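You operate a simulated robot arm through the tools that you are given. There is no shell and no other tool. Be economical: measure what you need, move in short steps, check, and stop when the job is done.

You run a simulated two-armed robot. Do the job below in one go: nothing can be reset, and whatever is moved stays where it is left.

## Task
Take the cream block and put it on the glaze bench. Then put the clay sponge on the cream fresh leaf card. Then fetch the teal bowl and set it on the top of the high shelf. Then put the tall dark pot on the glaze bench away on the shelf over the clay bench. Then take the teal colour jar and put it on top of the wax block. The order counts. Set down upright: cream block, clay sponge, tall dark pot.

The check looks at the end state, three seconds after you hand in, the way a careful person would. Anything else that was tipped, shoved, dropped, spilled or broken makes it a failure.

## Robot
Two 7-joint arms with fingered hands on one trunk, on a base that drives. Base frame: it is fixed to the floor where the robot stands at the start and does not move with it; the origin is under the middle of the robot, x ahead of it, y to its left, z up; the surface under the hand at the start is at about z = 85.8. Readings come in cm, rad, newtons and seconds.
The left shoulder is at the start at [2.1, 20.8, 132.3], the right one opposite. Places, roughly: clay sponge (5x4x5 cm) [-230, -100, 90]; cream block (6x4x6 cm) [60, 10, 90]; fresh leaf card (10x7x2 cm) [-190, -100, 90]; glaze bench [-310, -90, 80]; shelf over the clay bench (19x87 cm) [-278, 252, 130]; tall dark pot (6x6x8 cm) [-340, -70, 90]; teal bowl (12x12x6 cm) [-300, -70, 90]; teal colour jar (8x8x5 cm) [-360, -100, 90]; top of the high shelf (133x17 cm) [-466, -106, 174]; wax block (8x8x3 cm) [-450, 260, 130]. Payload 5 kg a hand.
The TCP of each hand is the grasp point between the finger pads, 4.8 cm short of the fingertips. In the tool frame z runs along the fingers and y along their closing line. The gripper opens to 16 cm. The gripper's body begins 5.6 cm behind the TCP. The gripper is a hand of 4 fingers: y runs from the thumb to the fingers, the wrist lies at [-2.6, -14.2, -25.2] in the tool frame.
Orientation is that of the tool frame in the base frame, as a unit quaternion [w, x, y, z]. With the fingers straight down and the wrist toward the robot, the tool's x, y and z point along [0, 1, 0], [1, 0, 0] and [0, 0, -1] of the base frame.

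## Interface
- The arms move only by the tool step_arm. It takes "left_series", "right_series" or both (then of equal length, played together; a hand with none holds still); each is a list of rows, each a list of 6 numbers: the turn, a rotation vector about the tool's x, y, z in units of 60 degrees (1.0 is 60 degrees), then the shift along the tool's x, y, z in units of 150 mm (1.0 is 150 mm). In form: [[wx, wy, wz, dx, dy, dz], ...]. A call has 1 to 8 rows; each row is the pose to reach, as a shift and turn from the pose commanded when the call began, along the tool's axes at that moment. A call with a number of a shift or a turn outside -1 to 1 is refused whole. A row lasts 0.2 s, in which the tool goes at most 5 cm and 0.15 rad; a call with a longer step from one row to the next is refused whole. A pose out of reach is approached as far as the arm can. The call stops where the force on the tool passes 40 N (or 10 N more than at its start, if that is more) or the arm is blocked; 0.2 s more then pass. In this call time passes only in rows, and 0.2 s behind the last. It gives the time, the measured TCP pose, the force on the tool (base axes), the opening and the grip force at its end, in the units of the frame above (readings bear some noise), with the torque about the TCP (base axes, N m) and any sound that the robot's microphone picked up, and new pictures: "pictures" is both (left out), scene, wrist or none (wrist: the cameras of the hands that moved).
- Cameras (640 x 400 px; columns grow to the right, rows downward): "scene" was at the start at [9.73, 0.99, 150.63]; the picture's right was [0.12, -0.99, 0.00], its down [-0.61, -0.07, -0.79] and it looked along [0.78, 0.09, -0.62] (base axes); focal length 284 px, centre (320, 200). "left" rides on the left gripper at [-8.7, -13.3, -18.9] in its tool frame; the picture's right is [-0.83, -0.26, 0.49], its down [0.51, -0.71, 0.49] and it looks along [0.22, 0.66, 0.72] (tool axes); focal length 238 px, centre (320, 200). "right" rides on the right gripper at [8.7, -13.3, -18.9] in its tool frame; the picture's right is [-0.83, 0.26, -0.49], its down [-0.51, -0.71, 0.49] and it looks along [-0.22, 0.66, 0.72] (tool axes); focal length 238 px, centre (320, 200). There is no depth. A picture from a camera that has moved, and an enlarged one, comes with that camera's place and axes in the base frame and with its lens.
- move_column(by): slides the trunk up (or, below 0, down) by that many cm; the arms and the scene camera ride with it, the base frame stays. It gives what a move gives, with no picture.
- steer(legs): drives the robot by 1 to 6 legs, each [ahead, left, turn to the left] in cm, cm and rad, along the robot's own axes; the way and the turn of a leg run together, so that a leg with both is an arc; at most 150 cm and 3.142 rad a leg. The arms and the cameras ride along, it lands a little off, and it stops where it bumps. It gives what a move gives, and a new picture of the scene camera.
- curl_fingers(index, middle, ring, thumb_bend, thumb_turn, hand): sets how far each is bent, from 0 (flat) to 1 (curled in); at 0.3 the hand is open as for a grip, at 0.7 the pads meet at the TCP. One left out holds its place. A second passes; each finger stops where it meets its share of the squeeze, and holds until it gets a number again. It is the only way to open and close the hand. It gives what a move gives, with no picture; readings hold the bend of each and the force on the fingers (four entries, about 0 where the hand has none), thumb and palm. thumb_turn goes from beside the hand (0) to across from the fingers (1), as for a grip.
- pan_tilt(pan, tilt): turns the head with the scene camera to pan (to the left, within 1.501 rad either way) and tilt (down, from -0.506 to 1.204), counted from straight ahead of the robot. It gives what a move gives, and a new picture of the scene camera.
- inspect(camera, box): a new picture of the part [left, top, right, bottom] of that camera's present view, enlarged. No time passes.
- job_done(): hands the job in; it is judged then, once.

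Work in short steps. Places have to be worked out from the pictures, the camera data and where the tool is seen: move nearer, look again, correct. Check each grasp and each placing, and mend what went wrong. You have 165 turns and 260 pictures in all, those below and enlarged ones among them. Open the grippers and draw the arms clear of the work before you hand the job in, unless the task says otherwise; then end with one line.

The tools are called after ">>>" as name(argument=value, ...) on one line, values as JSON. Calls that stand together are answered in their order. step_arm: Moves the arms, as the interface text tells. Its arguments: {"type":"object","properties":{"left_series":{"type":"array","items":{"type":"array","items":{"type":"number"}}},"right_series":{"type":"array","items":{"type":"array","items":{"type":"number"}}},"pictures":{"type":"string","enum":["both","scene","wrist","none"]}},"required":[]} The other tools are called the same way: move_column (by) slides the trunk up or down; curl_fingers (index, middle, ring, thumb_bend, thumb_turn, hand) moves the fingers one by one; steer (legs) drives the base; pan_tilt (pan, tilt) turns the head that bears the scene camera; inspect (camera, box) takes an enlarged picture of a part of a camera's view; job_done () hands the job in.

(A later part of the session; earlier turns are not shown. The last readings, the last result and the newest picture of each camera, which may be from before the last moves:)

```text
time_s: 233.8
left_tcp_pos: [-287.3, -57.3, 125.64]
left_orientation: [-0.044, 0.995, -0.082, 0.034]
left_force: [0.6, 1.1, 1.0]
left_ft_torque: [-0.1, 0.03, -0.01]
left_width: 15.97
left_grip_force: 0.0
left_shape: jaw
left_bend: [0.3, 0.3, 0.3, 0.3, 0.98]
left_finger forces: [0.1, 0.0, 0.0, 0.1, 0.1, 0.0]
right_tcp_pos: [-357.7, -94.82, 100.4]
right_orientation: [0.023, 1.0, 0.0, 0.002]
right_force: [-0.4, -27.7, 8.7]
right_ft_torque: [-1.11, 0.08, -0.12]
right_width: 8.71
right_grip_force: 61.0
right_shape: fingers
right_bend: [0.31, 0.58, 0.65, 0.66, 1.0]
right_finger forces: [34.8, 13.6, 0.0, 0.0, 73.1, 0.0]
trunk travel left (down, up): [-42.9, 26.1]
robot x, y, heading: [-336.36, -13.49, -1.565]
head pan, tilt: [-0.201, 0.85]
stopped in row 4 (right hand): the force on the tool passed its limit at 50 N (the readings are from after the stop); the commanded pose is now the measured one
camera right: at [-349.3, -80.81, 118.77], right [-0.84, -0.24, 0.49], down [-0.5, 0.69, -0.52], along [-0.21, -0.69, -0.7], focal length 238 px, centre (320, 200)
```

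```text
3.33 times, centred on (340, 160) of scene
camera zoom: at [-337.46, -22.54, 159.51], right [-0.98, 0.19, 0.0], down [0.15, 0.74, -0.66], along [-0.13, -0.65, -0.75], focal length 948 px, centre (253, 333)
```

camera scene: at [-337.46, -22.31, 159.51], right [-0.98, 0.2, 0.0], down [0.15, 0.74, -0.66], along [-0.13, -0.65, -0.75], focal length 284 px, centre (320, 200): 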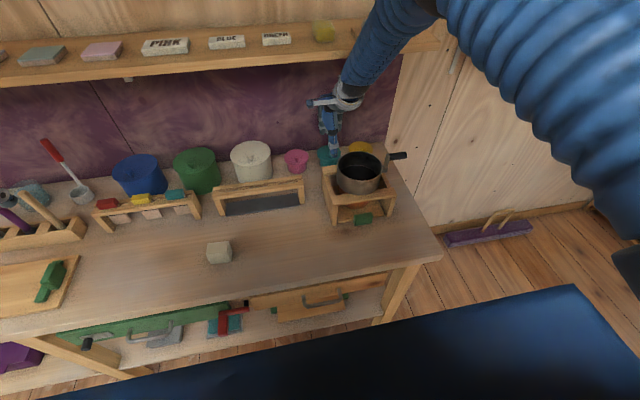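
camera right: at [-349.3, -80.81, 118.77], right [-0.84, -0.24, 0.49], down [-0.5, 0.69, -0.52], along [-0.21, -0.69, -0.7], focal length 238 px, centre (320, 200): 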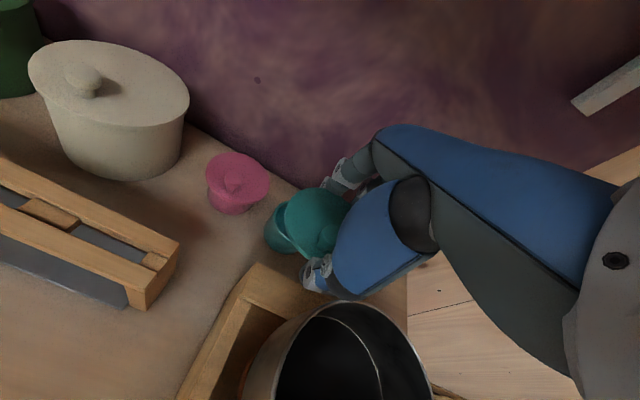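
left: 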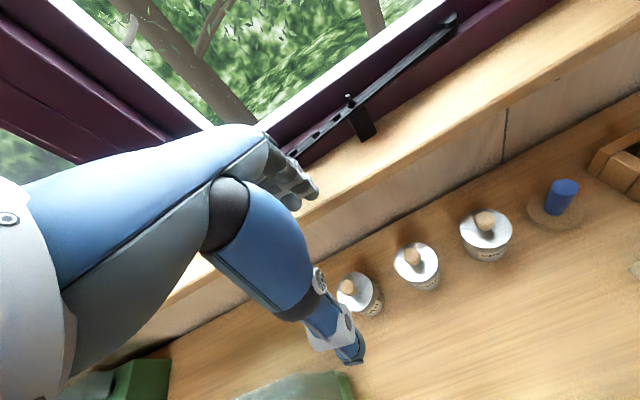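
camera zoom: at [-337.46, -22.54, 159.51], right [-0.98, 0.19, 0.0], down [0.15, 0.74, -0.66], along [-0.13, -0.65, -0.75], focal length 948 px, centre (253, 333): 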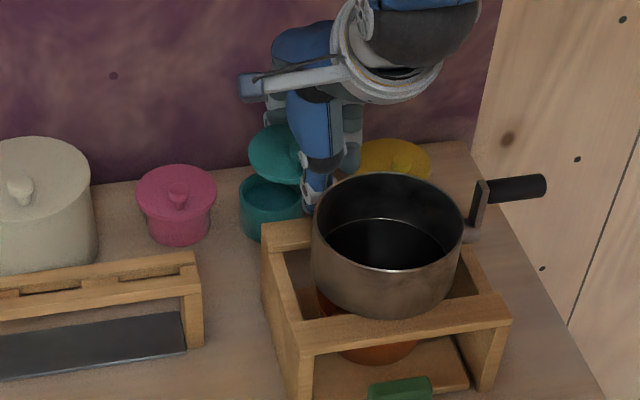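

The first call was refused so the second one ran alone: the thumb pushed on the box edge (box and pan have not moved). Ease back toward the wall, level the hand and rise.

>>> step_arm(right_series=[[0.02, 0, 0, 0, 0.12, 0], [0.044, 0, 0, 0, 0.2, -0.05], [0.044, 0, 0, 0, 0.2, -0.2]], pictures="none")

>>> inspect(camera="scene", box=[260, 100, 420, 220])

```text
time_s: 234.6
left_tcp_pos: [-287.11, -57.05, 125.75]
left_orientation: [-0.042, 0.995, -0.082, 0.035]
left_force: [0.3, 1.2, -0.9]
left_ft_torque: [-0.1, 0.05, 0.03]
left_width: 15.98
left_grip_force: 0.1
left_shape: jaw
left_bend: [0.3, 0.3, 0.3, 0.3, 0.98]
left_finger forces: [0.0, 0.0, 0.0, 0.0, 0.0, 0.0]
right_tcp_pos: [-357.74, -96.8, 103.03]
right_orientation: [-0.011, 1.0, 0.001, 0.002]
right_force: [0.9, 1.8, -2.5]
right_ft_torque: [-0.17, 0.09, -0.03]
right_width: 9.14
right_grip_force: 22.3
right_shape: fingers
right_bend: [0.36, 0.61, 0.65, 0.6, 1.0]
right_finger forces: [19.3, 6.1, 0.1, 0.0, 19.4, 0.1]
trunk travel left (down, up): [-42.9, 26.1]
robot x, y, heading: [-336.2, -13.55, -1.567]
head pan, tilt: [-0.201, 0.85]
```

```text
3.33 times, centred on (340, 160) of scene
camera zoom: at [-337.43, -22.11, 159.52], right [-0.98, 0.19, 0.0], down [0.15, 0.74, -0.66], along [-0.13, -0.65, -0.75], focal length 948 px, centre (253, 333)
```

zoom: 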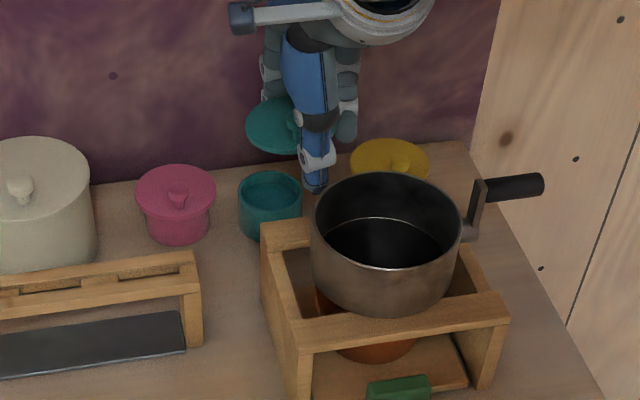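

Lid is held; the open jar body stands at ≈(-355.6,-103), rim ~7 cm. Now rise and come out over the pan.

>>> step_arm(right_series=[[0, 0, 0, 0, 0, -0.25], [-0.02, 0, 0, 0, -0.05, -0.45], [-0.02, 0, 0, 0, -0.3, -0.6], [-0.02, 0, 0, 0, -0.6, -0.65], [-0.02, 0, 0, 0, -0.9, -0.65]], pictures="none")

>>> steer(legs=[[-30, 0, 0], [0, -42, 0]])

```text
time_s: 235.8
left_tcp_pos: [-287.18, -56.89, 125.91]
left_orientation: [-0.043, 0.995, -0.082, 0.034]
left_force: [0.4, 0.5, 0.3]
left_ft_torque: [-0.08, -0.04, 0.01]
left_width: 16.01
left_grip_force: 0.1
left_shape: jaw
left_bend: [0.3, 0.3, 0.3, 0.3, 0.98]
left_finger forces: [0.0, 0.1, 0.1, 0.0, 0.1, 0.1]
right_tcp_pos: [-357.84, -83.67, 113.21]
right_orientation: [0.003, 1.0, 0.001, 0.003]
right_force: [0.1, 0.5, 0.7]
right_ft_torque: [0.03, 0.03, 0.01]
right_width: 9.13
right_grip_force: 22.5
right_shape: fingers
right_bend: [0.36, 0.61, 0.65, 0.6, 1.0]
right_finger forces: [19.4, 6.0, 0.0, 0.1, 19.4, 0.1]
trunk travel left (down, up): [-42.9, 26.1]
robot x, y, heading: [-336.42, -13.65, -1.57]
head pan, tilt: [-0.201, 0.85]
```

```text
time_s: 240.0
left_tcp_pos: [-330.36, -27.3, 125.71]
left_orientation: [-0.044, 0.995, -0.087, 0.036]
left_force: [-0.6, 0.4, 0.5]
left_ft_torque: [-0.01, -0.04, -0.01]
left_width: 15.99
left_grip_force: 0.1
left_shape: jaw
left_bend: [0.3, 0.3, 0.3, 0.3, 0.98]
left_finger forces: [0.0, 0.0, 0.0, 0.0, 0.0, 0.0]
right_tcp_pos: [-400.95, -53.64, 112.98]
right_orientation: [0.002, 1.0, -0.002, 0.002]
right_force: [0.3, 0.0, -0.5]
right_ft_torque: [-0.01, 0.01, -0.04]
right_width: 9.14
right_grip_force: 22.5
right_shape: fingers
right_bend: [0.36, 0.61, 0.65, 0.6, 1.0]
right_finger forces: [19.3, 6.0, 0.0, 0.1, 19.4, 0.0]
trunk travel left (down, up): [-42.9, 26.1]
robot x, y, heading: [-378.64, 16.44, -1.573]
head pan, tilt: [-0.201, 0.85]
camera scene: at [-380.27, 7.68, 159.51], right [-0.98, 0.2, 0.0], down [0.15, 0.74, -0.66], along [-0.13, -0.65, -0.75], focal length 284 px, centre (320, 200)
```

scene: 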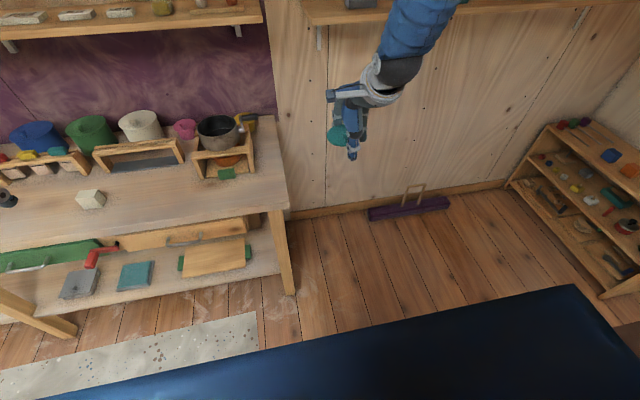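

Lid held; check its attitude, and straighten the left hand (position ~20 left, ready).

>>> inspect(camera="scene", box=[300, 70, 400, 170])

>>> step_arm(left_series=[[-0.041, -0.033, -0.08, 0, 0.1, 0], [-0.082, -0.067, -0.159, 0, 0.2, 0]], pictures="none")

```text
4.00 times, centred on (350, 120) of scene
camera zoom: at [-380.27, 7.68, 159.51], right [-0.98, 0.2, 0.0], down [0.15, 0.74, -0.66], along [-0.13, -0.65, -0.75], focal length 1138 px, centre (200, 520)
```

zoom: 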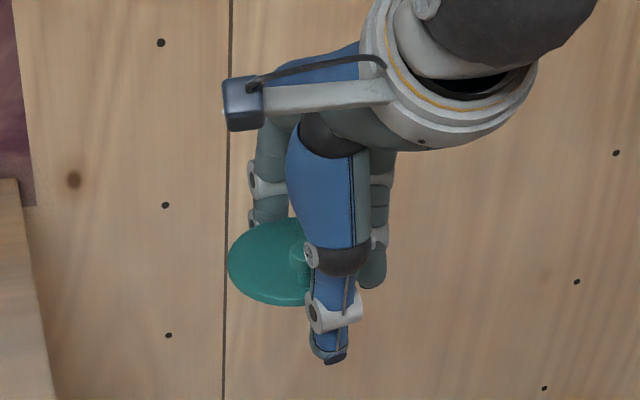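

```text
time_s: 240.6
left_tcp_pos: [-330.73, -30.22, 125.54]
left_orientation: [-0.001, 1.0, -0.002, 0.0]
left_force: [-0.4, -0.2, 1.0]
left_ft_torque: [-0.01, -0.04, -0.01]
left_width: 15.99
left_grip_force: 0.1
left_shape: jaw
left_bend: [0.3, 0.3, 0.3, 0.3, 0.98]
left_finger forces: [0.0, 0.1, 0.0, 0.0, 0.0, 0.0]
right_tcp_pos: [-401.0, -53.65, 113.02]
right_orientation: [0.001, 1.0, -0.002, 0.003]
right_force: [-0.3, -0.9, -0.1]
right_ft_torque: [0.05, 0.0, -0.04]
right_width: 9.13
right_grip_force: 21.6
right_shape: fingers
right_bend: [0.36, 0.61, 0.65, 0.6, 1.0]
right_finger forces: [19.3, 6.0, 0.1, 0.1, 19.4, 0.0]
trunk travel left (down, up): [-42.9, 26.1]
robot x, y, heading: [-378.8, 16.25, -1.573]
head pan, tilt: [-0.201, 0.85]
```

Lid sits roughly level, its centre ~1.5 cm toward +x of the right TCP. Bring the left hand to its working position (23 left, 67 ahead, z≈113), then drive in.

>>> step_arm(left_series=[[0, 0, 0, -0.22, 0.17, 0.1], [0, 0, 0, -0.44, 0.34, 0.2], [0, 0, 0, -0.66, 0.51, 0.3], [0, 0, 0, -0.88, 0.68, 0.4]], pictures="none")

>>> step_arm(left_series=[[0, 0, 0, -0.2, 0.17, 0.1], [0, 0, 0, -0.4, 0.34, 0.2], [0, 0, 0, -0.6, 0.51, 0.3], [0, 0, 0, -0.78, 0.7, 0.42]], pictures="none")

>>> curl_fingers(hand="left", index=0.42, middle=0.45, ring=0.45, thumb_bend=0.45, thumb_turn=1)

>>> steer(legs=[[29, 0, 0]])

>>> inspect(camera="left", box=[0, 0, 640, 400])

```text
time_s: 241.6
left_tcp_pos: [-344.22, -40.97, 119.3]
left_orientation: [-0.002, 1.0, -0.002, 0.001]
left_force: [-1.0, -0.9, 0.7]
left_ft_torque: [0.15, -0.11, 0.02]
left_width: 15.99
left_grip_force: 0.0
left_shape: jaw
left_bend: [0.3, 0.3, 0.3, 0.3, 0.97]
left_finger forces: [0.1, 0.0, 0.1, 0.0, 0.0, 0.0]
right_tcp_pos: [-401.27, -53.86, 112.87]
right_orientation: [0.0, 1.0, -0.003, 0.004]
right_force: [-2.2, -0.6, -2.1]
right_ft_torque: [0.09, -0.14, 0.01]
right_width: 9.14
right_grip_force: 22.3
right_shape: fingers
right_bend: [0.36, 0.61, 0.65, 0.6, 1.0]
right_finger forces: [19.3, 6.0, 0.1, 0.1, 19.4, 0.1]
trunk travel left (down, up): [-42.9, 26.1]
robot x, y, heading: [-378.36, 16.72, -1.572]
head pan, tilt: [-0.201, 0.85]
```

```text
time_s: 242.6
left_tcp_pos: [-355.8, -50.89, 112.97]
left_orientation: [-0.001, 1.0, -0.002, 0.0]
left_force: [0.0, -1.8, -0.5]
left_ft_torque: [0.14, -0.05, -0.02]
left_width: 16.01
left_grip_force: 0.1
left_shape: jaw
left_bend: [0.3, 0.3, 0.3, 0.3, 0.97]
left_finger forces: [0.1, 0.1, 0.0, 0.0, 0.0, 0.0]
right_tcp_pos: [-401.2, -53.79, 112.93]
right_orientation: [0.0, 1.0, -0.003, 0.002]
right_force: [-0.7, -1.1, -1.4]
right_ft_torque: [0.13, -0.1, 0.05]
right_width: 9.11
right_grip_force: 22.0
right_shape: fingers
right_bend: [0.36, 0.61, 0.65, 0.6, 1.0]
right_finger forces: [19.3, 6.0, 0.1, 0.1, 19.4, 0.0]
trunk travel left (down, up): [-42.9, 26.1]
robot x, y, heading: [-378.72, 16.15, -1.572]
head pan, tilt: [-0.201, 0.85]
```

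```text
time_s: 243.6
left_tcp_pos: [-355.55, -50.76, 113.19]
left_orientation: [-0.001, 1.0, -0.003, -0.001]
left_force: [-0.3, 0.6, -0.1]
left_ft_torque: [0.04, -0.04, -0.03]
left_width: 11.76
left_grip_force: 0.1
left_shape: fingers
left_bend: [0.42, 0.45, 0.45, 0.45, 0.99]
left_finger forces: [0.0, 0.1, 0.1, 0.0, 0.0, 0.0]
right_tcp_pos: [-401.08, -53.67, 113.08]
right_orientation: [0.0, 1.0, -0.002, 0.003]
right_force: [0.4, 0.0, -1.3]
right_ft_torque: [0.03, -0.01, 0.0]
right_width: 9.12
right_grip_force: 22.1
right_shape: fingers
right_bend: [0.36, 0.61, 0.65, 0.6, 1.0]
right_finger forces: [19.3, 6.0, 0.0, 0.0, 19.3, 0.0]
trunk travel left (down, up): [-42.9, 26.1]
robot x, y, heading: [-378.94, 16.35, -1.572]
head pan, tilt: [-0.201, 0.85]
```

```text
time_s: 245.7
left_tcp_pos: [-355.59, -81.44, 113.07]
left_orientation: [-0.001, 1.0, -0.002, 0.0]
left_force: [-0.8, -1.2, -0.8]
left_ft_torque: [0.02, 0.0, -0.01]
left_width: 11.77
left_grip_force: 0.0
left_shape: fingers
left_bend: [0.42, 0.45, 0.45, 0.45, 0.99]
left_finger forces: [0.0, 0.0, 0.1, 0.0, 0.1, 0.0]
right_tcp_pos: [-400.96, -84.38, 113.07]
right_orientation: [0.001, 1.0, -0.002, 0.003]
right_force: [-0.5, -0.7, 0.2]
right_ft_torque: [0.02, 0.0, 0.04]
right_width: 9.14
right_grip_force: 22.0
right_shape: fingers
right_bend: [0.36, 0.61, 0.65, 0.6, 1.0]
right_finger forces: [19.3, 6.0, 0.0, 0.0, 19.5, 0.0]
trunk travel left (down, up): [-42.9, 26.1]
robot x, y, heading: [-378.86, -14.35, -1.572]
head pan, tilt: [-0.201, 0.85]
camera scene: at [-380.26, -23.12, 159.5], right [-0.98, 0.2, 0.0], down [0.15, 0.74, -0.66], along [-0.13, -0.65, -0.75], focal length 284 px, centre (320, 200)
```

scene: 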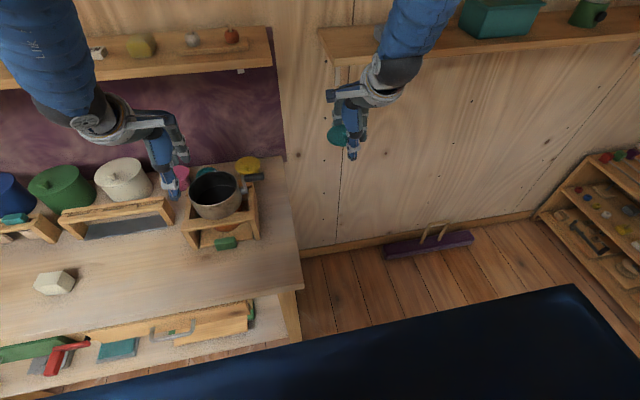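

```text
1.00 times, centred on (320, 200) of left (not enlarged: the box is as wide or as high as the picture)
camera zoom: at [-364.15, -68.26, 131.98], right [-0.83, 0.26, -0.49], down [0.51, 0.71, -0.49], along [0.22, -0.66, -0.72], focal length 238 px, centre (320, 200)
```

zoom: 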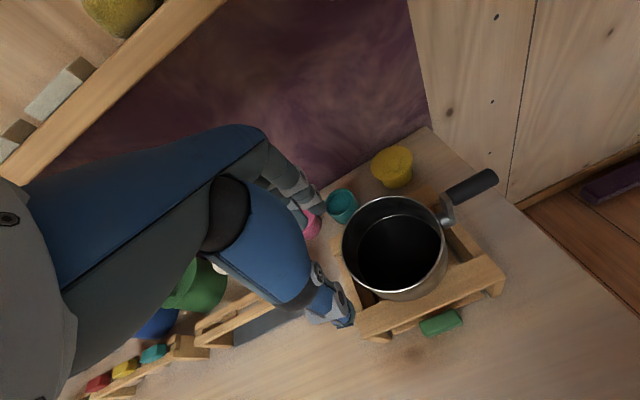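

Jar body at (-356,-103). Feed the left hand in along the same path (over the pan, then down behind the box).

>>> step_arm(left_series=[[0, 0, 0, -0.02, 0.3, 0], [0, 0, 0, -0.025, 0.6, 0.05], [0, 0, 0, -0.025, 0.85, 0.2], [0, 0, 0, -0.025, 0.97, 0.4]], pictures="none")

>>> step_arm(left_series=[[0, 0, 0, 0, 0.18, 0.18], [0, 0, 0, 0, 0.36, 0.33], [0, 0, 0, 0, 0.47, 0.45]], pictures="wrist")

>>> inspect(camera="scene", box=[120, 100, 280, 220])

```text
time_s: 246.7
left_tcp_pos: [-355.97, -96.54, 107.28]
left_orientation: [0.0, 1.0, -0.002, 0.0]
left_force: [-0.1, -1.7, 1.0]
left_ft_torque: [0.11, 0.03, -0.01]
left_width: 11.77
left_grip_force: 0.0
left_shape: fingers
left_bend: [0.42, 0.45, 0.45, 0.45, 0.99]
left_finger forces: [0.0, 0.0, 0.1, 0.0, 0.1, 0.0]
right_tcp_pos: [-400.84, -84.59, 113.05]
right_orientation: [0.001, 1.0, -0.002, 0.003]
right_force: [-0.3, -0.7, -1.8]
right_ft_torque: [0.09, 0.01, 0.01]
right_width: 9.12
right_grip_force: 22.6
right_shape: fingers
right_bend: [0.36, 0.61, 0.65, 0.6, 1.0]
right_finger forces: [19.3, 5.9, 0.0, 0.0, 19.5, 0.0]
trunk travel left (down, up): [-42.9, 26.1]
robot x, y, heading: [-378.88, -14.12, -1.563]
head pan, tilt: [-0.201, 0.85]
```

```text
time_s: 247.5
left_tcp_pos: [-355.86, -103.12, 100.04]
left_orientation: [-0.001, 1.0, -0.003, 0.0]
left_force: [0.9, -1.3, 0.7]
left_ft_torque: [0.14, 0.02, -0.02]
left_width: 11.74
left_grip_force: 0.1
left_shape: fingers
left_bend: [0.42, 0.45, 0.45, 0.45, 0.99]
left_finger forces: [0.0, 0.0, 0.1, 0.0, 0.0, 0.0]
right_tcp_pos: [-401.0, -84.44, 113.04]
right_orientation: [0.002, 1.0, -0.002, 0.002]
right_force: [0.4, 0.2, -0.5]
right_ft_torque: [0.08, 0.05, 0.0]
right_width: 9.08
right_grip_force: 22.5
right_shape: fingers
right_bend: [0.36, 0.61, 0.65, 0.6, 1.0]
right_finger forces: [19.3, 5.9, 0.0, 0.0, 19.4, 0.1]
trunk travel left (down, up): [-42.9, 26.1]
robot x, y, heading: [-378.79, -14.08, -1.572]
head pan, tilt: [-0.201, 0.85]
camera left: at [-364.44, -89.95, 118.98], right [-0.83, 0.26, -0.49], down [0.51, 0.71, -0.49], along [0.22, -0.66, -0.72], focal length 238 px, centre (320, 200)
```

left: 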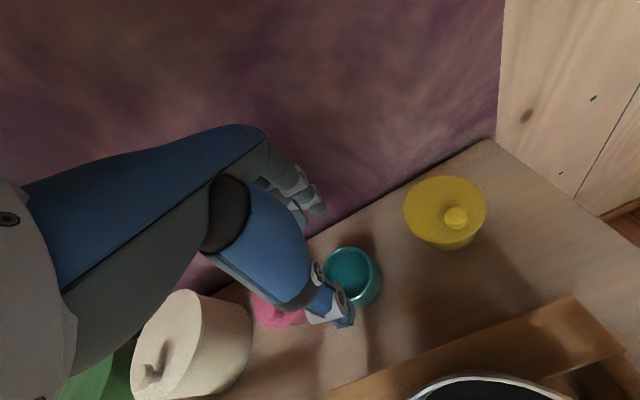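

```text
3.33 times, centred on (200, 160) of scene
camera zoom: at [-380.26, -23.14, 159.5], right [-0.98, 0.2, 0.0], down [0.15, 0.74, -0.66], along [-0.13, -0.65, -0.75], focal length 948 px, centre (720, 333)
```

zoom: 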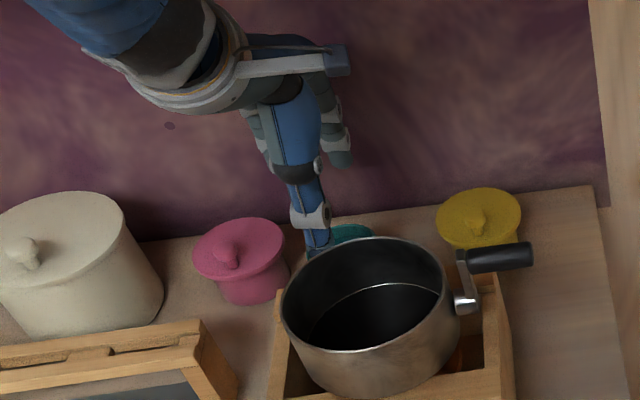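

Rim centre (-356.1,-102.4) – aligned. Descend to z≈91.2 and close the left hand.

>>> step_arm(left_series=[[0, 0, 0, -0.01, -0.03, 0.25], [0, 0, 0, -0.01, -0.03, 0.48], [0, 0, 0, -0.01, -0.03, 0.59]], pictures="none")

>>> curl_fingers(hand="left", index=0.66, middle=0.66, ring=0.66, thumb_bend=0.66)

>>> step_arm(left_series=[[0, 0, 0, 0, 0, -0.06], [0, 0, 0, 0, 0, -0.15]], pictures="wrist")

```text
time_s: 248.3
left_tcp_pos: [-356.14, -102.61, 91.49]
left_orientation: [-0.001, 1.0, -0.002, 0.0]
left_force: [0.3, -0.6, 0.4]
left_ft_torque: [0.01, -0.01, 0.01]
left_width: 11.73
left_grip_force: 0.1
left_shape: fingers
left_bend: [0.42, 0.45, 0.45, 0.45, 0.99]
left_finger forces: [0.1, 0.0, 0.0, 0.0, 0.0, 0.1]
right_tcp_pos: [-400.9, -84.37, 113.22]
right_orientation: [0.001, 1.0, -0.001, 0.002]
right_force: [-0.6, 0.2, -0.4]
right_ft_torque: [-0.01, 0.01, 0.02]
right_width: 9.11
right_grip_force: 22.3
right_shape: fingers
right_bend: [0.36, 0.61, 0.65, 0.6, 1.0]
right_finger forces: [19.2, 5.9, 0.0, 0.0, 19.5, 0.0]
trunk travel left (down, up): [-42.9, 26.1]
robot x, y, heading: [-378.65, -14.28, -1.573]
head pan, tilt: [-0.201, 0.85]
```

```text
time_s: 249.3
left_tcp_pos: [-356.04, -102.46, 91.54]
left_orientation: [0.0, 1.0, -0.001, 0.0]
left_force: [0.7, -0.1, 1.4]
left_ft_torque: [-0.23, -0.07, -0.03]
left_width: 7.53
left_grip_force: 20.2
left_shape: fingers
left_bend: [0.54, 0.55, 0.66, 0.57, 1.0]
left_finger forces: [9.4, 9.6, 0.1, 0.0, 20.6, 0.0]
right_tcp_pos: [-400.87, -84.4, 113.01]
right_orientation: [0.002, 1.0, -0.002, 0.002]
right_force: [-0.3, 0.5, -0.6]
right_ft_torque: [0.0, 0.02, 0.03]
right_width: 9.13
right_grip_force: 22.2
right_shape: fingers
right_bend: [0.36, 0.61, 0.65, 0.6, 1.0]
right_finger forces: [19.2, 6.0, 0.1, 0.0, 19.5, 0.1]
trunk travel left (down, up): [-42.9, 26.1]
robot x, y, heading: [-378.92, -14.07, -1.571]
head pan, tilt: [-0.201, 0.85]
```

```text
time_s: 249.9
left_tcp_pos: [-356.01, -102.48, 93.71]
left_orientation: [0.0, 1.0, -0.002, 0.0]
left_force: [-0.5, 0.8, -5.1]
left_ft_torque: [-0.08, 0.03, -0.01]
left_width: 7.53
left_grip_force: 18.1
left_shape: fingers
left_bend: [0.54, 0.55, 0.66, 0.57, 1.0]
left_finger forces: [9.6, 8.2, 0.0, 0.0, 20.0, 0.0]
right_tcp_pos: [-401.11, -84.28, 113.04]
right_orientation: [0.002, 1.0, -0.002, 0.003]
right_force: [-0.7, 0.7, -0.3]
right_ft_torque: [-0.05, 0.02, -0.02]
right_width: 9.12
right_grip_force: 22.1
right_shape: fingers
right_bend: [0.36, 0.61, 0.65, 0.6, 1.0]
right_finger forces: [19.3, 5.9, 0.1, 0.0, 19.5, 0.1]
trunk travel left (down, up): [-42.9, 26.1]
robot x, y, heading: [-378.66, -14.17, -1.574]
head pan, tilt: [-0.201, 0.85]
camera left: at [-364.74, -89.32, 112.63], right [-0.83, 0.26, -0.49], down [0.51, 0.71, -0.49], along [0.22, -0.65, -0.72], focal length 238 px, centre (320, 200)
```

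left: 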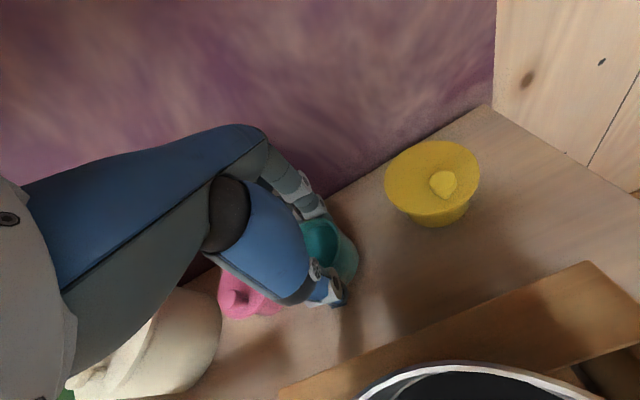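

Body lifts cleanly. Bring it out: up behind the box, then forward over the pan.

>>> step_arm(left_series=[[0, 0, 0, 0, 0, -0.3], [0, 0, 0, 0, 0, -0.55], [0, 0, 0, 0, -0.2, -0.72], [0, 0, 0, 0, -0.35, -0.98]], pictures="none")

>>> inspect(camera="scene", box=[120, 80, 280, 220])

```text
time_s: 250.9
left_tcp_pos: [-356.35, -96.87, 108.67]
left_orientation: [-0.001, 1.0, -0.003, 0.0]
left_force: [-1.3, 3.7, -5.1]
left_ft_torque: [-0.21, -0.1, 0.08]
left_width: 7.5
left_grip_force: 18.9
left_shape: fingers
left_bend: [0.54, 0.55, 0.66, 0.57, 1.0]
left_finger forces: [9.3, 8.4, 0.1, 0.0, 19.8, 0.0]
right_tcp_pos: [-401.09, -84.08, 113.25]
right_orientation: [0.003, 1.0, -0.002, 0.002]
right_force: [-0.3, 1.0, -0.5]
right_ft_torque: [-0.08, -0.06, -0.01]
right_width: 9.12
right_grip_force: 22.8
right_shape: fingers
right_bend: [0.36, 0.61, 0.65, 0.6, 1.0]
right_finger forces: [19.1, 6.0, 0.1, 0.1, 19.4, 0.0]
trunk travel left (down, up): [-42.9, 26.1]
robot x, y, heading: [-378.74, -14.32, -1.576]
head pan, tilt: [-0.201, 0.85]
```

```text
2.86 times, centred on (200, 150) of scene
camera zoom: at [-380.4, -22.76, 159.53], right [-0.98, 0.2, 0.0], down [0.15, 0.74, -0.66], along [-0.13, -0.65, -0.75], focal length 813 px, centre (663, 343)
```

zoom: 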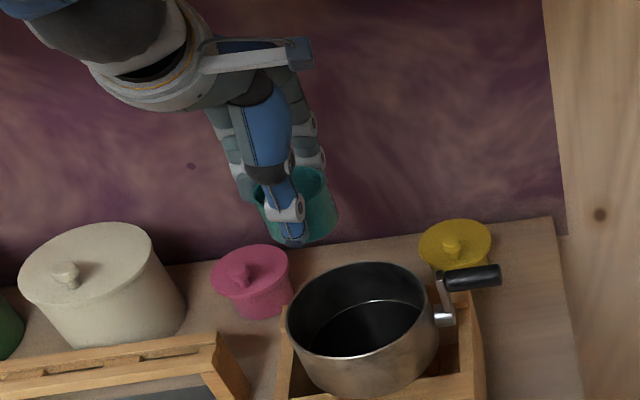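

Clear so far. Continue out over the pan, then back off.

>>> step_arm(left_series=[[0, 0, 0, 0, -0.15, -0.13], [0, 0, 0, 0, -0.38, -0.3], [0, 0, 0, 0, -0.68, -0.4], [0, 0, 0, 0, -0.98, -0.4]], pictures="none")

>>> steer(legs=[[-55, 0, 0]])

>>> inspect(camera="scene", box=[0, 40, 400, 290])

```text
time_s: 251.9
left_tcp_pos: [-356.01, -82.36, 114.97]
left_orientation: [0.001, 1.0, -0.001, 0.0]
left_force: [-0.7, 0.8, -3.3]
left_ft_torque: [-0.04, 0.0, 0.01]
left_width: 7.53
left_grip_force: 18.6
left_shape: fingers
left_bend: [0.54, 0.55, 0.66, 0.57, 1.0]
left_finger forces: [9.4, 8.8, 0.0, 0.0, 19.6, 0.0]
right_tcp_pos: [-400.9, -84.18, 113.23]
right_orientation: [0.002, 1.0, -0.001, 0.002]
right_force: [0.2, 0.9, 0.5]
right_ft_torque: [-0.12, 0.01, -0.03]
right_width: 9.1
right_grip_force: 22.3
right_shape: fingers
right_bend: [0.36, 0.61, 0.65, 0.6, 1.0]
right_finger forces: [19.2, 5.8, 0.0, 0.0, 19.5, 0.0]
trunk travel left (down, up): [-42.9, 26.1]
robot x, y, heading: [-378.93, -14.31, -1.571]
head pan, tilt: [-0.201, 0.85]
```

```text
time_s: 255.1
left_tcp_pos: [-355.86, -26.69, 114.89]
left_orientation: [-0.001, 1.0, 0.001, -0.001]
left_force: [-0.1, 0.3, -4.1]
left_ft_torque: [-0.02, 0.04, -0.02]
left_width: 7.52
left_grip_force: 19.1
left_shape: fingers
left_bend: [0.54, 0.55, 0.66, 0.57, 1.0]
left_finger forces: [9.5, 8.7, 0.0, 0.0, 19.5, 0.0]
right_tcp_pos: [-400.67, -28.81, 113.16]
right_orientation: [0.001, 1.0, 0.001, 0.002]
right_force: [0.6, 0.0, -0.5]
right_ft_torque: [0.0, 0.0, 0.0]
right_width: 9.1
right_grip_force: 22.0
right_shape: fingers
right_bend: [0.36, 0.61, 0.65, 0.6, 1.0]
right_finger forces: [19.1, 5.8, 0.0, 0.0, 19.4, 0.0]
trunk travel left (down, up): [-42.9, 26.1]
robot x, y, heading: [-378.96, 41.21, -1.567]
head pan, tilt: [-0.201, 0.85]
camera scene: at [-380.37, 32.63, 159.5], right [-0.98, 0.19, 0.0], down [0.15, 0.74, -0.66], along [-0.13, -0.65, -0.75], focal length 284 px, centre (320, 200)
```

scene: 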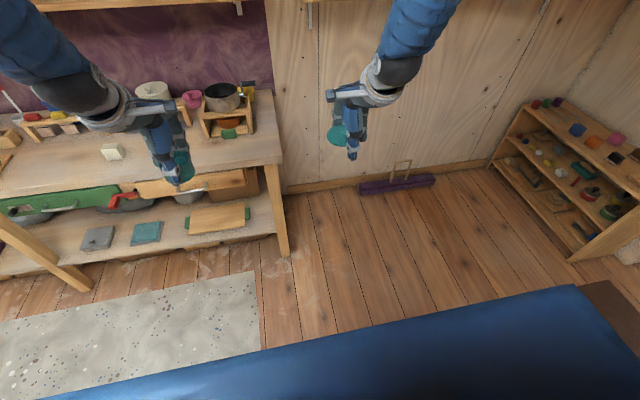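

```text
1.60 times, centred on (200, 165) of scene
camera zoom: at [-380.37, 32.63, 159.5], right [-0.98, 0.19, 0.0], down [0.15, 0.74, -0.66], along [-0.13, -0.65, -0.75], focal length 455 px, centre (512, 256)
```

zoom: 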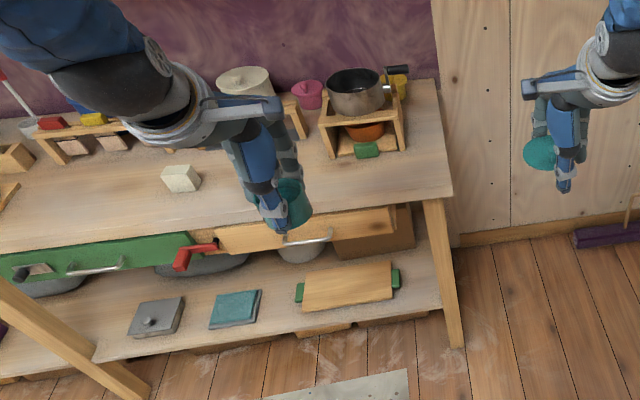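

Both parts held. Raise the trunk and turn to the far wall.

>>> move_column(by=26)

>>> steer(legs=[[0, 0, 1.57], [0, 0, 1.57], [0, 51, 0]])

>>> pan_tilt(pan=0.25, tilt=0.4)

```text
time_s: 257.8
left_tcp_pos: [-355.88, -26.79, 140.88]
left_orientation: [-0.001, 1.0, 0.0, 0.0]
left_force: [0.2, -0.7, -2.6]
left_ft_torque: [0.0, 0.03, 0.02]
left_width: 7.53
left_grip_force: 19.0
left_shape: fingers
left_bend: [0.54, 0.55, 0.66, 0.57, 1.0]
left_finger forces: [9.6, 8.8, 0.0, 0.0, 19.5, 0.1]
right_tcp_pos: [-400.8, -28.91, 139.11]
right_orientation: [0.001, 1.0, 0.002, 0.002]
right_force: [0.0, -1.1, -0.1]
right_ft_torque: [0.0, 0.02, -0.01]
right_width: 9.12
right_grip_force: 21.5
right_shape: fingers
right_bend: [0.36, 0.61, 0.65, 0.6, 1.0]
right_finger forces: [19.2, 5.8, 0.1, 0.0, 19.4, 0.0]
trunk travel left (down, up): [-68.9, 0.1]
robot x, y, heading: [-379.25, 41.56, -1.567]
head pan, tilt: [-0.201, 0.85]
```

```text
time_s: 268.4
left_tcp_pos: [-451.77, 110.88, 140.96]
left_orientation: [0.0, 0.006, 1.0, 0.0]
left_force: [0.6, -0.2, -3.6]
left_ft_torque: [-0.01, 0.04, 0.0]
left_width: 7.44
left_grip_force: 17.8
left_shape: fingers
left_bend: [0.54, 0.55, 0.66, 0.57, 1.0]
left_finger forces: [8.6, 8.2, 0.1, 0.0, 17.7, 0.0]
right_tcp_pos: [-406.93, 112.19, 139.13]
right_orientation: [-0.002, 0.007, 1.0, 0.001]
right_force: [0.8, 0.7, -0.6]
right_ft_torque: [-0.02, 0.04, 0.01]
right_width: 8.98
right_grip_force: 20.6
right_shape: fingers
right_bend: [0.37, 0.61, 0.65, 0.6, 1.0]
right_finger forces: [17.9, 5.0, 0.1, 0.1, 17.2, 0.0]
trunk travel left (down, up): [-68.9, 0.1]
robot x, y, heading: [-429.71, 41.95, 1.564]
head pan, tilt: [-0.201, 0.85]
camera scene: at [-427.94, 50.97, 185.5], right [0.98, -0.21, 0.0], down [-0.16, -0.74, -0.66], along [0.14, 0.64, -0.75], focal length 284 px, centre (320, 200)
```

scene: 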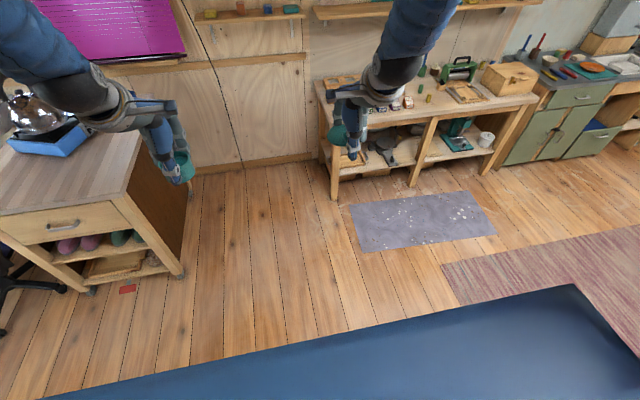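

```text
time_s: 269.2
left_tcp_pos: [-451.8, 110.82, 140.91]
left_orientation: [0.001, 0.007, 1.0, -0.001]
left_force: [0.0, -0.5, -4.6]
left_ft_torque: [-0.03, 0.0, -0.03]
left_width: 7.44
left_grip_force: 17.5
left_shape: fingers
left_bend: [0.54, 0.55, 0.66, 0.57, 1.0]
left_finger forces: [8.7, 8.3, 0.0, 0.1, 17.9, 0.0]
right_tcp_pos: [-407.14, 112.24, 139.06]
right_orientation: [-0.002, 0.007, 1.0, 0.001]
right_force: [0.0, -0.8, -1.1]
right_ft_torque: [0.01, 0.02, 0.02]
right_width: 9.01
right_grip_force: 19.8
right_shape: fingers
right_bend: [0.37, 0.61, 0.65, 0.6, 1.0]
right_finger forces: [17.9, 5.2, 0.0, 0.0, 17.1, 0.0]
trunk travel left (down, up): [-68.9, 0.1]
robot x, y, heading: [-430.07, 42.17, 1.562]
head pan, tilt: [0.25, 0.4]
camera scene: at [-431.95, 52.33, 189.41], right [0.97, 0.24, 0.0], down [0.09, -0.38, -0.92], along [-0.22, 0.89, -0.39], focal length 284 px, centre (320, 200)
```

scene: 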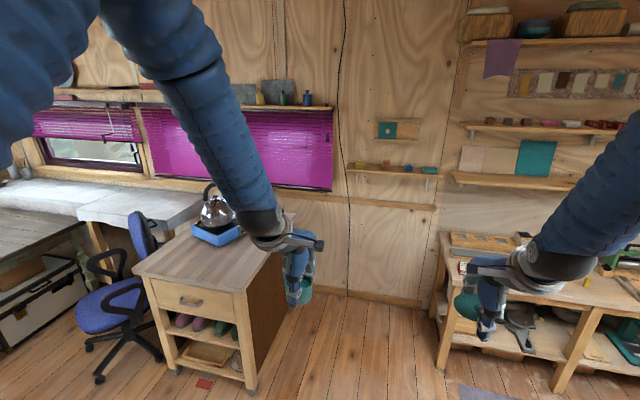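

Retract the lid hand 15 cm so it stays clear of the shelf, then drive ahead to y≈165.

>>> step_arm(right_series=[[0, 0, 0, 0, -0.25, 0], [0, 0, 0, 0, -0.5, 0], [0, 0, 0, 0, -0.75, 0], [0, 0, 0, 0, -1.0, 0]], pictures="none")

>>> steer(legs=[[122, 0, 0]])

>>> inspect(camera="left", box=[0, 0, 640, 400])

```text
time_s: 270.2
left_tcp_pos: [-451.88, 110.7, 141.05]
left_orientation: [0.0, 0.007, 1.0, 0.0]
left_force: [0.0, -0.5, -3.9]
left_ft_torque: [0.04, 0.02, 0.04]
left_width: 7.44
left_grip_force: 17.4
left_shape: fingers
left_bend: [0.54, 0.55, 0.66, 0.57, 1.0]
left_finger forces: [8.8, 8.2, 0.0, 0.0, 17.8, 0.0]
right_tcp_pos: [-407.18, 97.09, 139.43]
right_orientation: [-0.002, 0.007, 1.0, 0.004]
right_force: [-0.3, 0.3, 0.2]
right_ft_torque: [0.03, 0.0, -0.02]
right_width: 8.99
right_grip_force: 20.2
right_shape: fingers
right_bend: [0.37, 0.61, 0.65, 0.6, 1.0]
right_finger forces: [18.1, 5.0, 0.0, 0.0, 17.6, 0.0]
trunk travel left (down, up): [-68.9, 0.1]
robot x, y, heading: [-430.09, 41.76, 1.559]
head pan, tilt: [0.25, 0.4]
```

```text
time_s: 276.5
left_tcp_pos: [-450.41, 235.29, 140.95]
left_orientation: [0.0, 0.008, 1.0, -0.001]
left_force: [-1.0, -0.1, -5.1]
left_ft_torque: [0.01, -0.04, 0.0]
left_width: 7.43
left_grip_force: 18.1
left_shape: fingers
left_bend: [0.54, 0.55, 0.66, 0.57, 1.0]
left_finger forces: [8.8, 8.3, 0.0, 0.0, 17.8, 0.0]
right_tcp_pos: [-405.74, 221.67, 139.43]
right_orientation: [-0.003, 0.008, 1.0, 0.001]
right_force: [0.6, -0.1, -0.9]
right_ft_torque: [0.01, -0.01, 0.01]
right_width: 9.02
right_grip_force: 20.5
right_shape: fingers
right_bend: [0.37, 0.61, 0.65, 0.6, 1.0]
right_finger forces: [18.1, 5.0, 0.1, 0.1, 17.7, 0.1]
trunk travel left (down, up): [-68.9, 0.1]
robot x, y, heading: [-428.32, 166.69, 1.556]
head pan, tilt: [0.25, 0.4]
camera scene: at [-430.56, 176.66, 189.42], right [0.97, 0.24, 0.0], down [0.09, -0.38, -0.92], along [-0.22, 0.9, -0.39], focal length 284 px, centre (320, 200)
```

scene: 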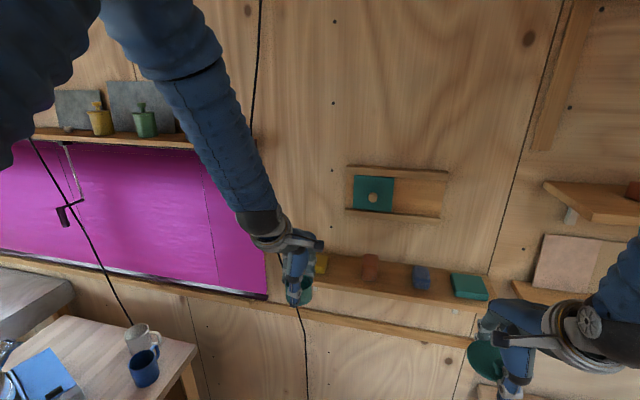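

```text
1.00 times, centred on (320, 200) of left (not enlarged: the box is as wide or as high as the picture)
camera zoom: at [-441.92, 221.84, 159.79], right [0.83, -0.27, -0.49], down [-0.52, -0.7, -0.49], along [-0.21, 0.66, -0.72], focal length 238 px, centre (320, 200)
```

zoom: 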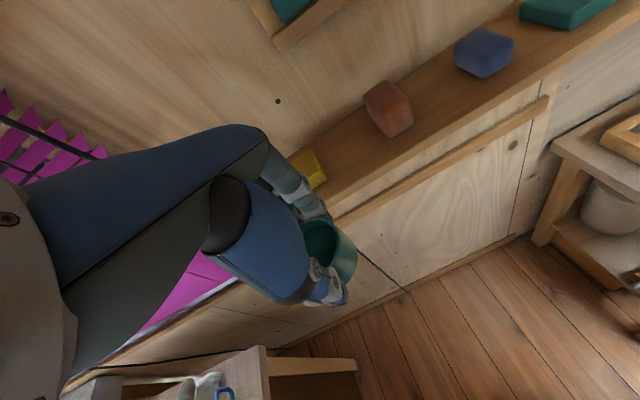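

Wax block seen behind the left fingers, about (-451,253.4), top z≈133. Zoom to confirm.

>>> inspect(camera="scene", box=[260, 220, 500, 330])

```text
2.67 times, centred on (380, 275) of scene
camera zoom: at [-430.56, 176.66, 189.42], right [0.97, 0.24, 0.0], down [0.09, -0.38, -0.92], along [-0.22, 0.9, -0.39], focal length 758 px, centre (160, 0)
```

zoom: 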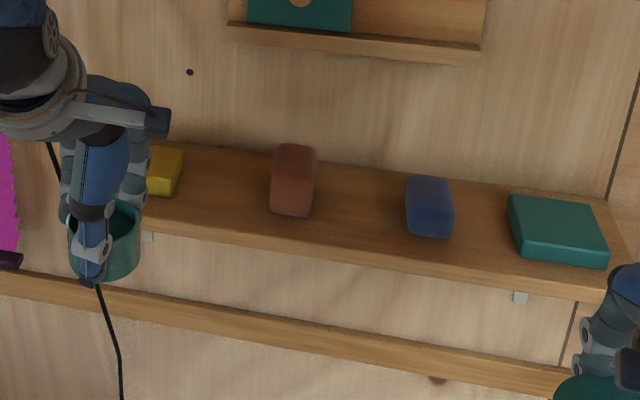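

Shift the left hand 12 cm aside to see the whole wax block.

>>> step_arm(left_series=[[0, 0, 0, 0.27, 0, -0.05], [0, 0, 0, 0.54, 0, -0.1], [0, 0, 0, 0.8, 0, -0.13]], pictures="wrist")

>>> inspect(camera="scene", box=[250, 220, 410, 320])

```text
time_s: 277.3
left_tcp_pos: [-462.57, 235.57, 142.98]
left_orientation: [0.001, 0.01, 1.0, -0.002]
left_force: [0.9, 0.5, -4.0]
left_ft_torque: [0.01, -0.03, -0.02]
left_width: 7.41
left_grip_force: 17.3
left_shape: fingers
left_bend: [0.54, 0.55, 0.66, 0.57, 1.0]
left_finger forces: [8.7, 8.6, 0.1, 0.0, 18.1, 0.0]
right_tcp_pos: [-405.8, 221.62, 139.41]
right_orientation: [-0.002, 0.008, 1.0, 0.001]
right_force: [-0.1, 0.0, -0.2]
right_ft_torque: [-0.03, -0.08, 0.01]
right_width: 9.01
right_grip_force: 20.9
right_shape: fingers
right_bend: [0.37, 0.61, 0.65, 0.6, 1.0]
right_finger forces: [18.0, 5.1, 0.0, 0.1, 17.7, 0.0]
trunk travel left (down, up): [-68.9, 0.1]
robot x, y, heading: [-428.4, 166.57, 1.557]
head pan, tilt: [0.25, 0.4]
camera left: at [-454.06, 222.19, 161.92], right [0.83, -0.27, -0.48], down [-0.52, -0.7, -0.49], along [-0.21, 0.66, -0.72], focal length 238 px, centre (320, 200)
```

left: 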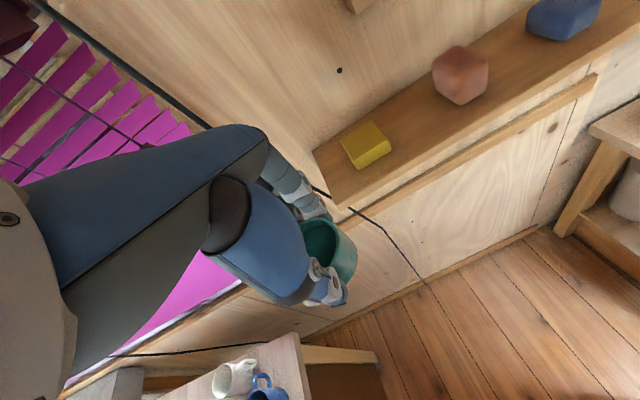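

```text
4.00 times, centred on (330, 270) of scene
camera zoom: at [-430.77, 176.74, 189.41], right [0.97, 0.23, 0.0], down [0.09, -0.38, -0.92], along [-0.22, 0.9, -0.39], focal length 1138 px, centre (280, -80)
```

zoom: 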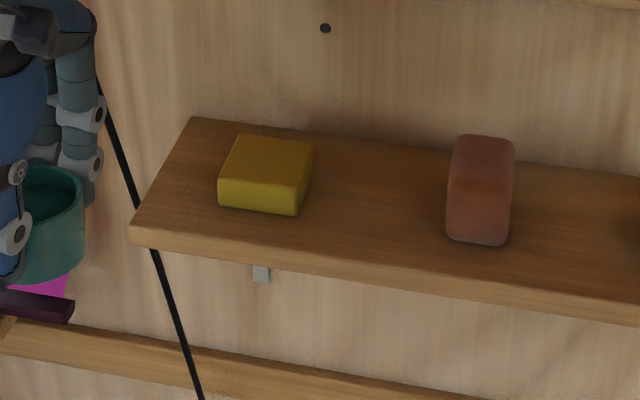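

Wax block centre (-451.2,255.6), top z≈133. Carry the body over it.

>>> step_arm(left_series=[[0, 0, 0, -0.24, 0.2, 0], [0, 0, 0, -0.48, 0.4, 0], [0, 0, 0, -0.73, 0.6, 0]], pictures="none")

>>> step_arm(left_series=[[0, 0, 0, 0, 0.25, 0], [0, 0, 0, 0, 0.5, 0], [0, 0, 0, 0, 0.74, 0]], pictures="wrist")

>>> inspect(camera="scene", box=[250, 200, 410, 320])

```text
time_s: 278.1
left_tcp_pos: [-451.3, 244.33, 142.84]
left_orientation: [0.0, 0.006, 1.0, -0.002]
left_force: [-0.9, 0.2, -4.1]
left_ft_torque: [-0.04, -0.09, -0.03]
left_width: 7.45
left_grip_force: 17.3
left_shape: fingers
left_bend: [0.54, 0.55, 0.66, 0.58, 1.0]
left_finger forces: [8.9, 8.4, 0.2, 0.1, 18.1, 0.0]
right_tcp_pos: [-405.68, 221.73, 139.39]
right_orientation: [-0.002, 0.008, 1.0, 0.0]
right_force: [1.4, -0.1, -0.6]
right_ft_torque: [-0.06, 0.07, 0.02]
right_width: 9.0
right_grip_force: 20.7
right_shape: fingers
right_bend: [0.37, 0.61, 0.65, 0.6, 1.0]
right_finger forces: [18.1, 5.0, 0.0, 0.0, 17.7, 0.1]
trunk travel left (down, up): [-68.9, 0.1]
robot x, y, heading: [-428.48, 166.47, 1.562]
head pan, tilt: [0.25, 0.4]
```

```text
time_s: 278.9
left_tcp_pos: [-451.12, 255.23, 142.8]
left_orientation: [0.0, 0.008, 1.0, -0.002]
left_force: [-0.1, -0.1, -6.0]
left_ft_torque: [-0.02, -0.1, 0.01]
left_width: 7.43
left_grip_force: 18.1
left_shape: fingers
left_bend: [0.54, 0.55, 0.66, 0.58, 1.0]
left_finger forces: [8.9, 8.6, 0.1, 0.0, 18.1, 0.0]
right_tcp_pos: [-405.76, 221.79, 139.36]
right_orientation: [-0.003, 0.008, 1.0, 0.001]
right_force: [-0.5, 0.5, -0.4]
right_ft_torque: [-0.07, 0.01, -0.02]
right_width: 9.0
right_grip_force: 20.6
right_shape: fingers
right_bend: [0.37, 0.61, 0.65, 0.6, 1.0]
right_finger forces: [18.1, 5.1, 0.0, 0.1, 17.7, 0.1]
trunk travel left (down, up): [-68.9, 0.1]
robot x, y, heading: [-428.6, 166.45, 1.564]
head pan, tilt: [0.25, 0.4]
camera left: at [-442.68, 241.94, 161.62], right [0.83, -0.27, -0.49], down [-0.52, -0.7, -0.49], along [-0.21, 0.66, -0.73], focal length 238 px, centre (320, 200)
```

left: 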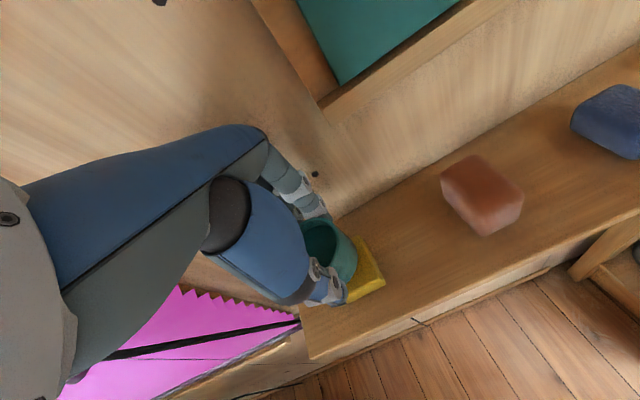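

```text
3.33 times, centred on (330, 260) of scene
camera zoom: at [-430.59, 176.85, 189.41], right [0.97, 0.24, 0.0], down [0.09, -0.38, -0.92], along [-0.22, 0.89, -0.39], focal length 948 px, centre (287, 0)
```

zoom: 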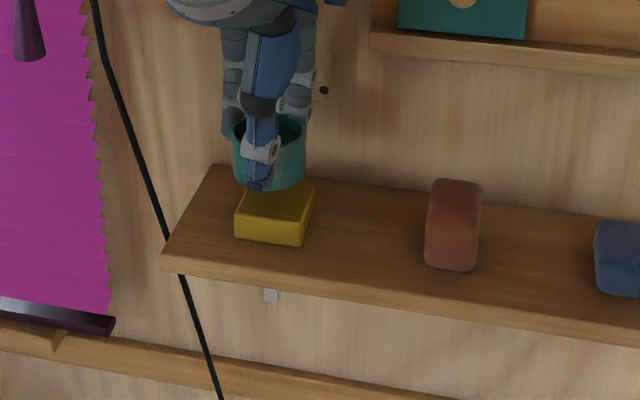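

Base centre appears ≈(-450.8,254); nudge 1.2 cm deeper, and lower to just above the block.

>>> step_arm(left_series=[[0, 0, 0, 0, 0.08, 0.08], [0, 0, 0, 0, 0.08, 0.18], [0, 0, 0, 0, 0.08, 0.225], [0, 0, 0, 0, 0.08, 0.25]], pictures="none")

>>> inspect(camera="scene", box=[270, 220, 370, 290])

```text
time_s: 279.9
left_tcp_pos: [-451.05, 256.26, 139.59]
left_orientation: [0.001, 0.007, 1.0, 0.001]
left_force: [1.2, -22.9, 12.9]
left_ft_torque: [1.17, 0.25, 0.64]
left_width: 7.37
left_grip_force: 34.8
left_shape: fingers
left_bend: [0.55, 0.58, 0.66, 0.57, 1.0]
left_finger forces: [6.9, 38.6, 0.0, 0.0, 23.6, 0.1]
right_tcp_pos: [-405.74, 221.23, 139.49]
right_orientation: [-0.003, 0.007, 1.0, 0.003]
right_force: [-1.0, 0.1, -0.1]
right_ft_torque: [-0.02, 0.01, 0.04]
right_width: 8.99
right_grip_force: 20.4
right_shape: fingers
right_bend: [0.37, 0.61, 0.65, 0.6, 1.0]
right_finger forces: [18.0, 5.1, 0.0, 0.0, 17.7, 0.1]
trunk travel left (down, up): [-68.9, 0.1]
robot x, y, heading: [-428.1, 166.63, 1.562]
head pan, tilt: [0.25, 0.4]
```

```text
5.71 times, centred on (320, 255) of scene
camera zoom: at [-430.49, 176.1, 189.47], right [0.97, 0.24, 0.0], down [0.09, -0.38, -0.92], along [-0.22, 0.9, -0.39], focal length 1625 px, centre (320, -114)
```

zoom: 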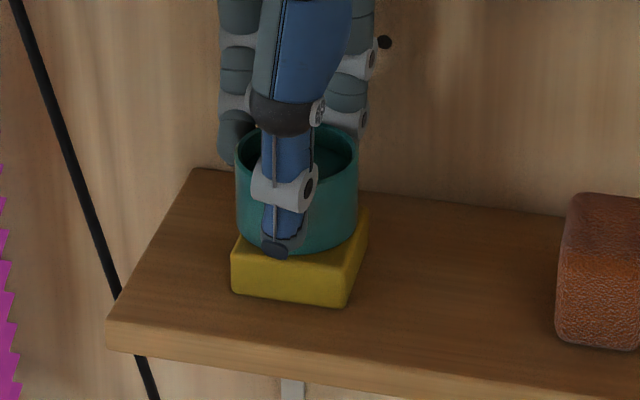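

The middle finger is pressing the wall. Ease back 1 cm and finish lowering.

>>> step_arm(left_series=[[0, 0, 0, 0, -0.07, 0], [0, 0, 0, 0, -0.07, 0.02], [0, 0, 0, 0, -0.07, 0.035]], pictures="none")

```text
time_s: 280.7
left_tcp_pos: [-450.92, 255.78, 139.34]
left_orientation: [0.0, 0.007, 1.0, 0.006]
left_force: [-0.2, 5.8, 36.9]
left_ft_torque: [0.74, 0.21, 0.07]
left_width: 7.32
left_grip_force: 21.9
left_shape: fingers
left_bend: [0.53, 0.55, 0.66, 0.59, 1.0]
left_finger forces: [12.2, 13.2, 0.3, 0.1, 18.0, 0.0]
right_tcp_pos: [-405.52, 221.48, 139.47]
right_orientation: [-0.002, 0.008, 1.0, 0.001]
right_force: [0.6, 0.1, -0.6]
right_ft_torque: [-0.02, 0.0, -0.02]
right_width: 9.0
right_grip_force: 20.0
right_shape: fingers
right_bend: [0.37, 0.61, 0.65, 0.6, 1.0]
right_finger forces: [18.0, 5.1, 0.0, 0.0, 17.8, 0.0]
trunk travel left (down, up): [-68.9, 0.1]
robot x, y, heading: [-428.52, 166.78, 1.56]
head pan, tilt: [0.25, 0.4]
```

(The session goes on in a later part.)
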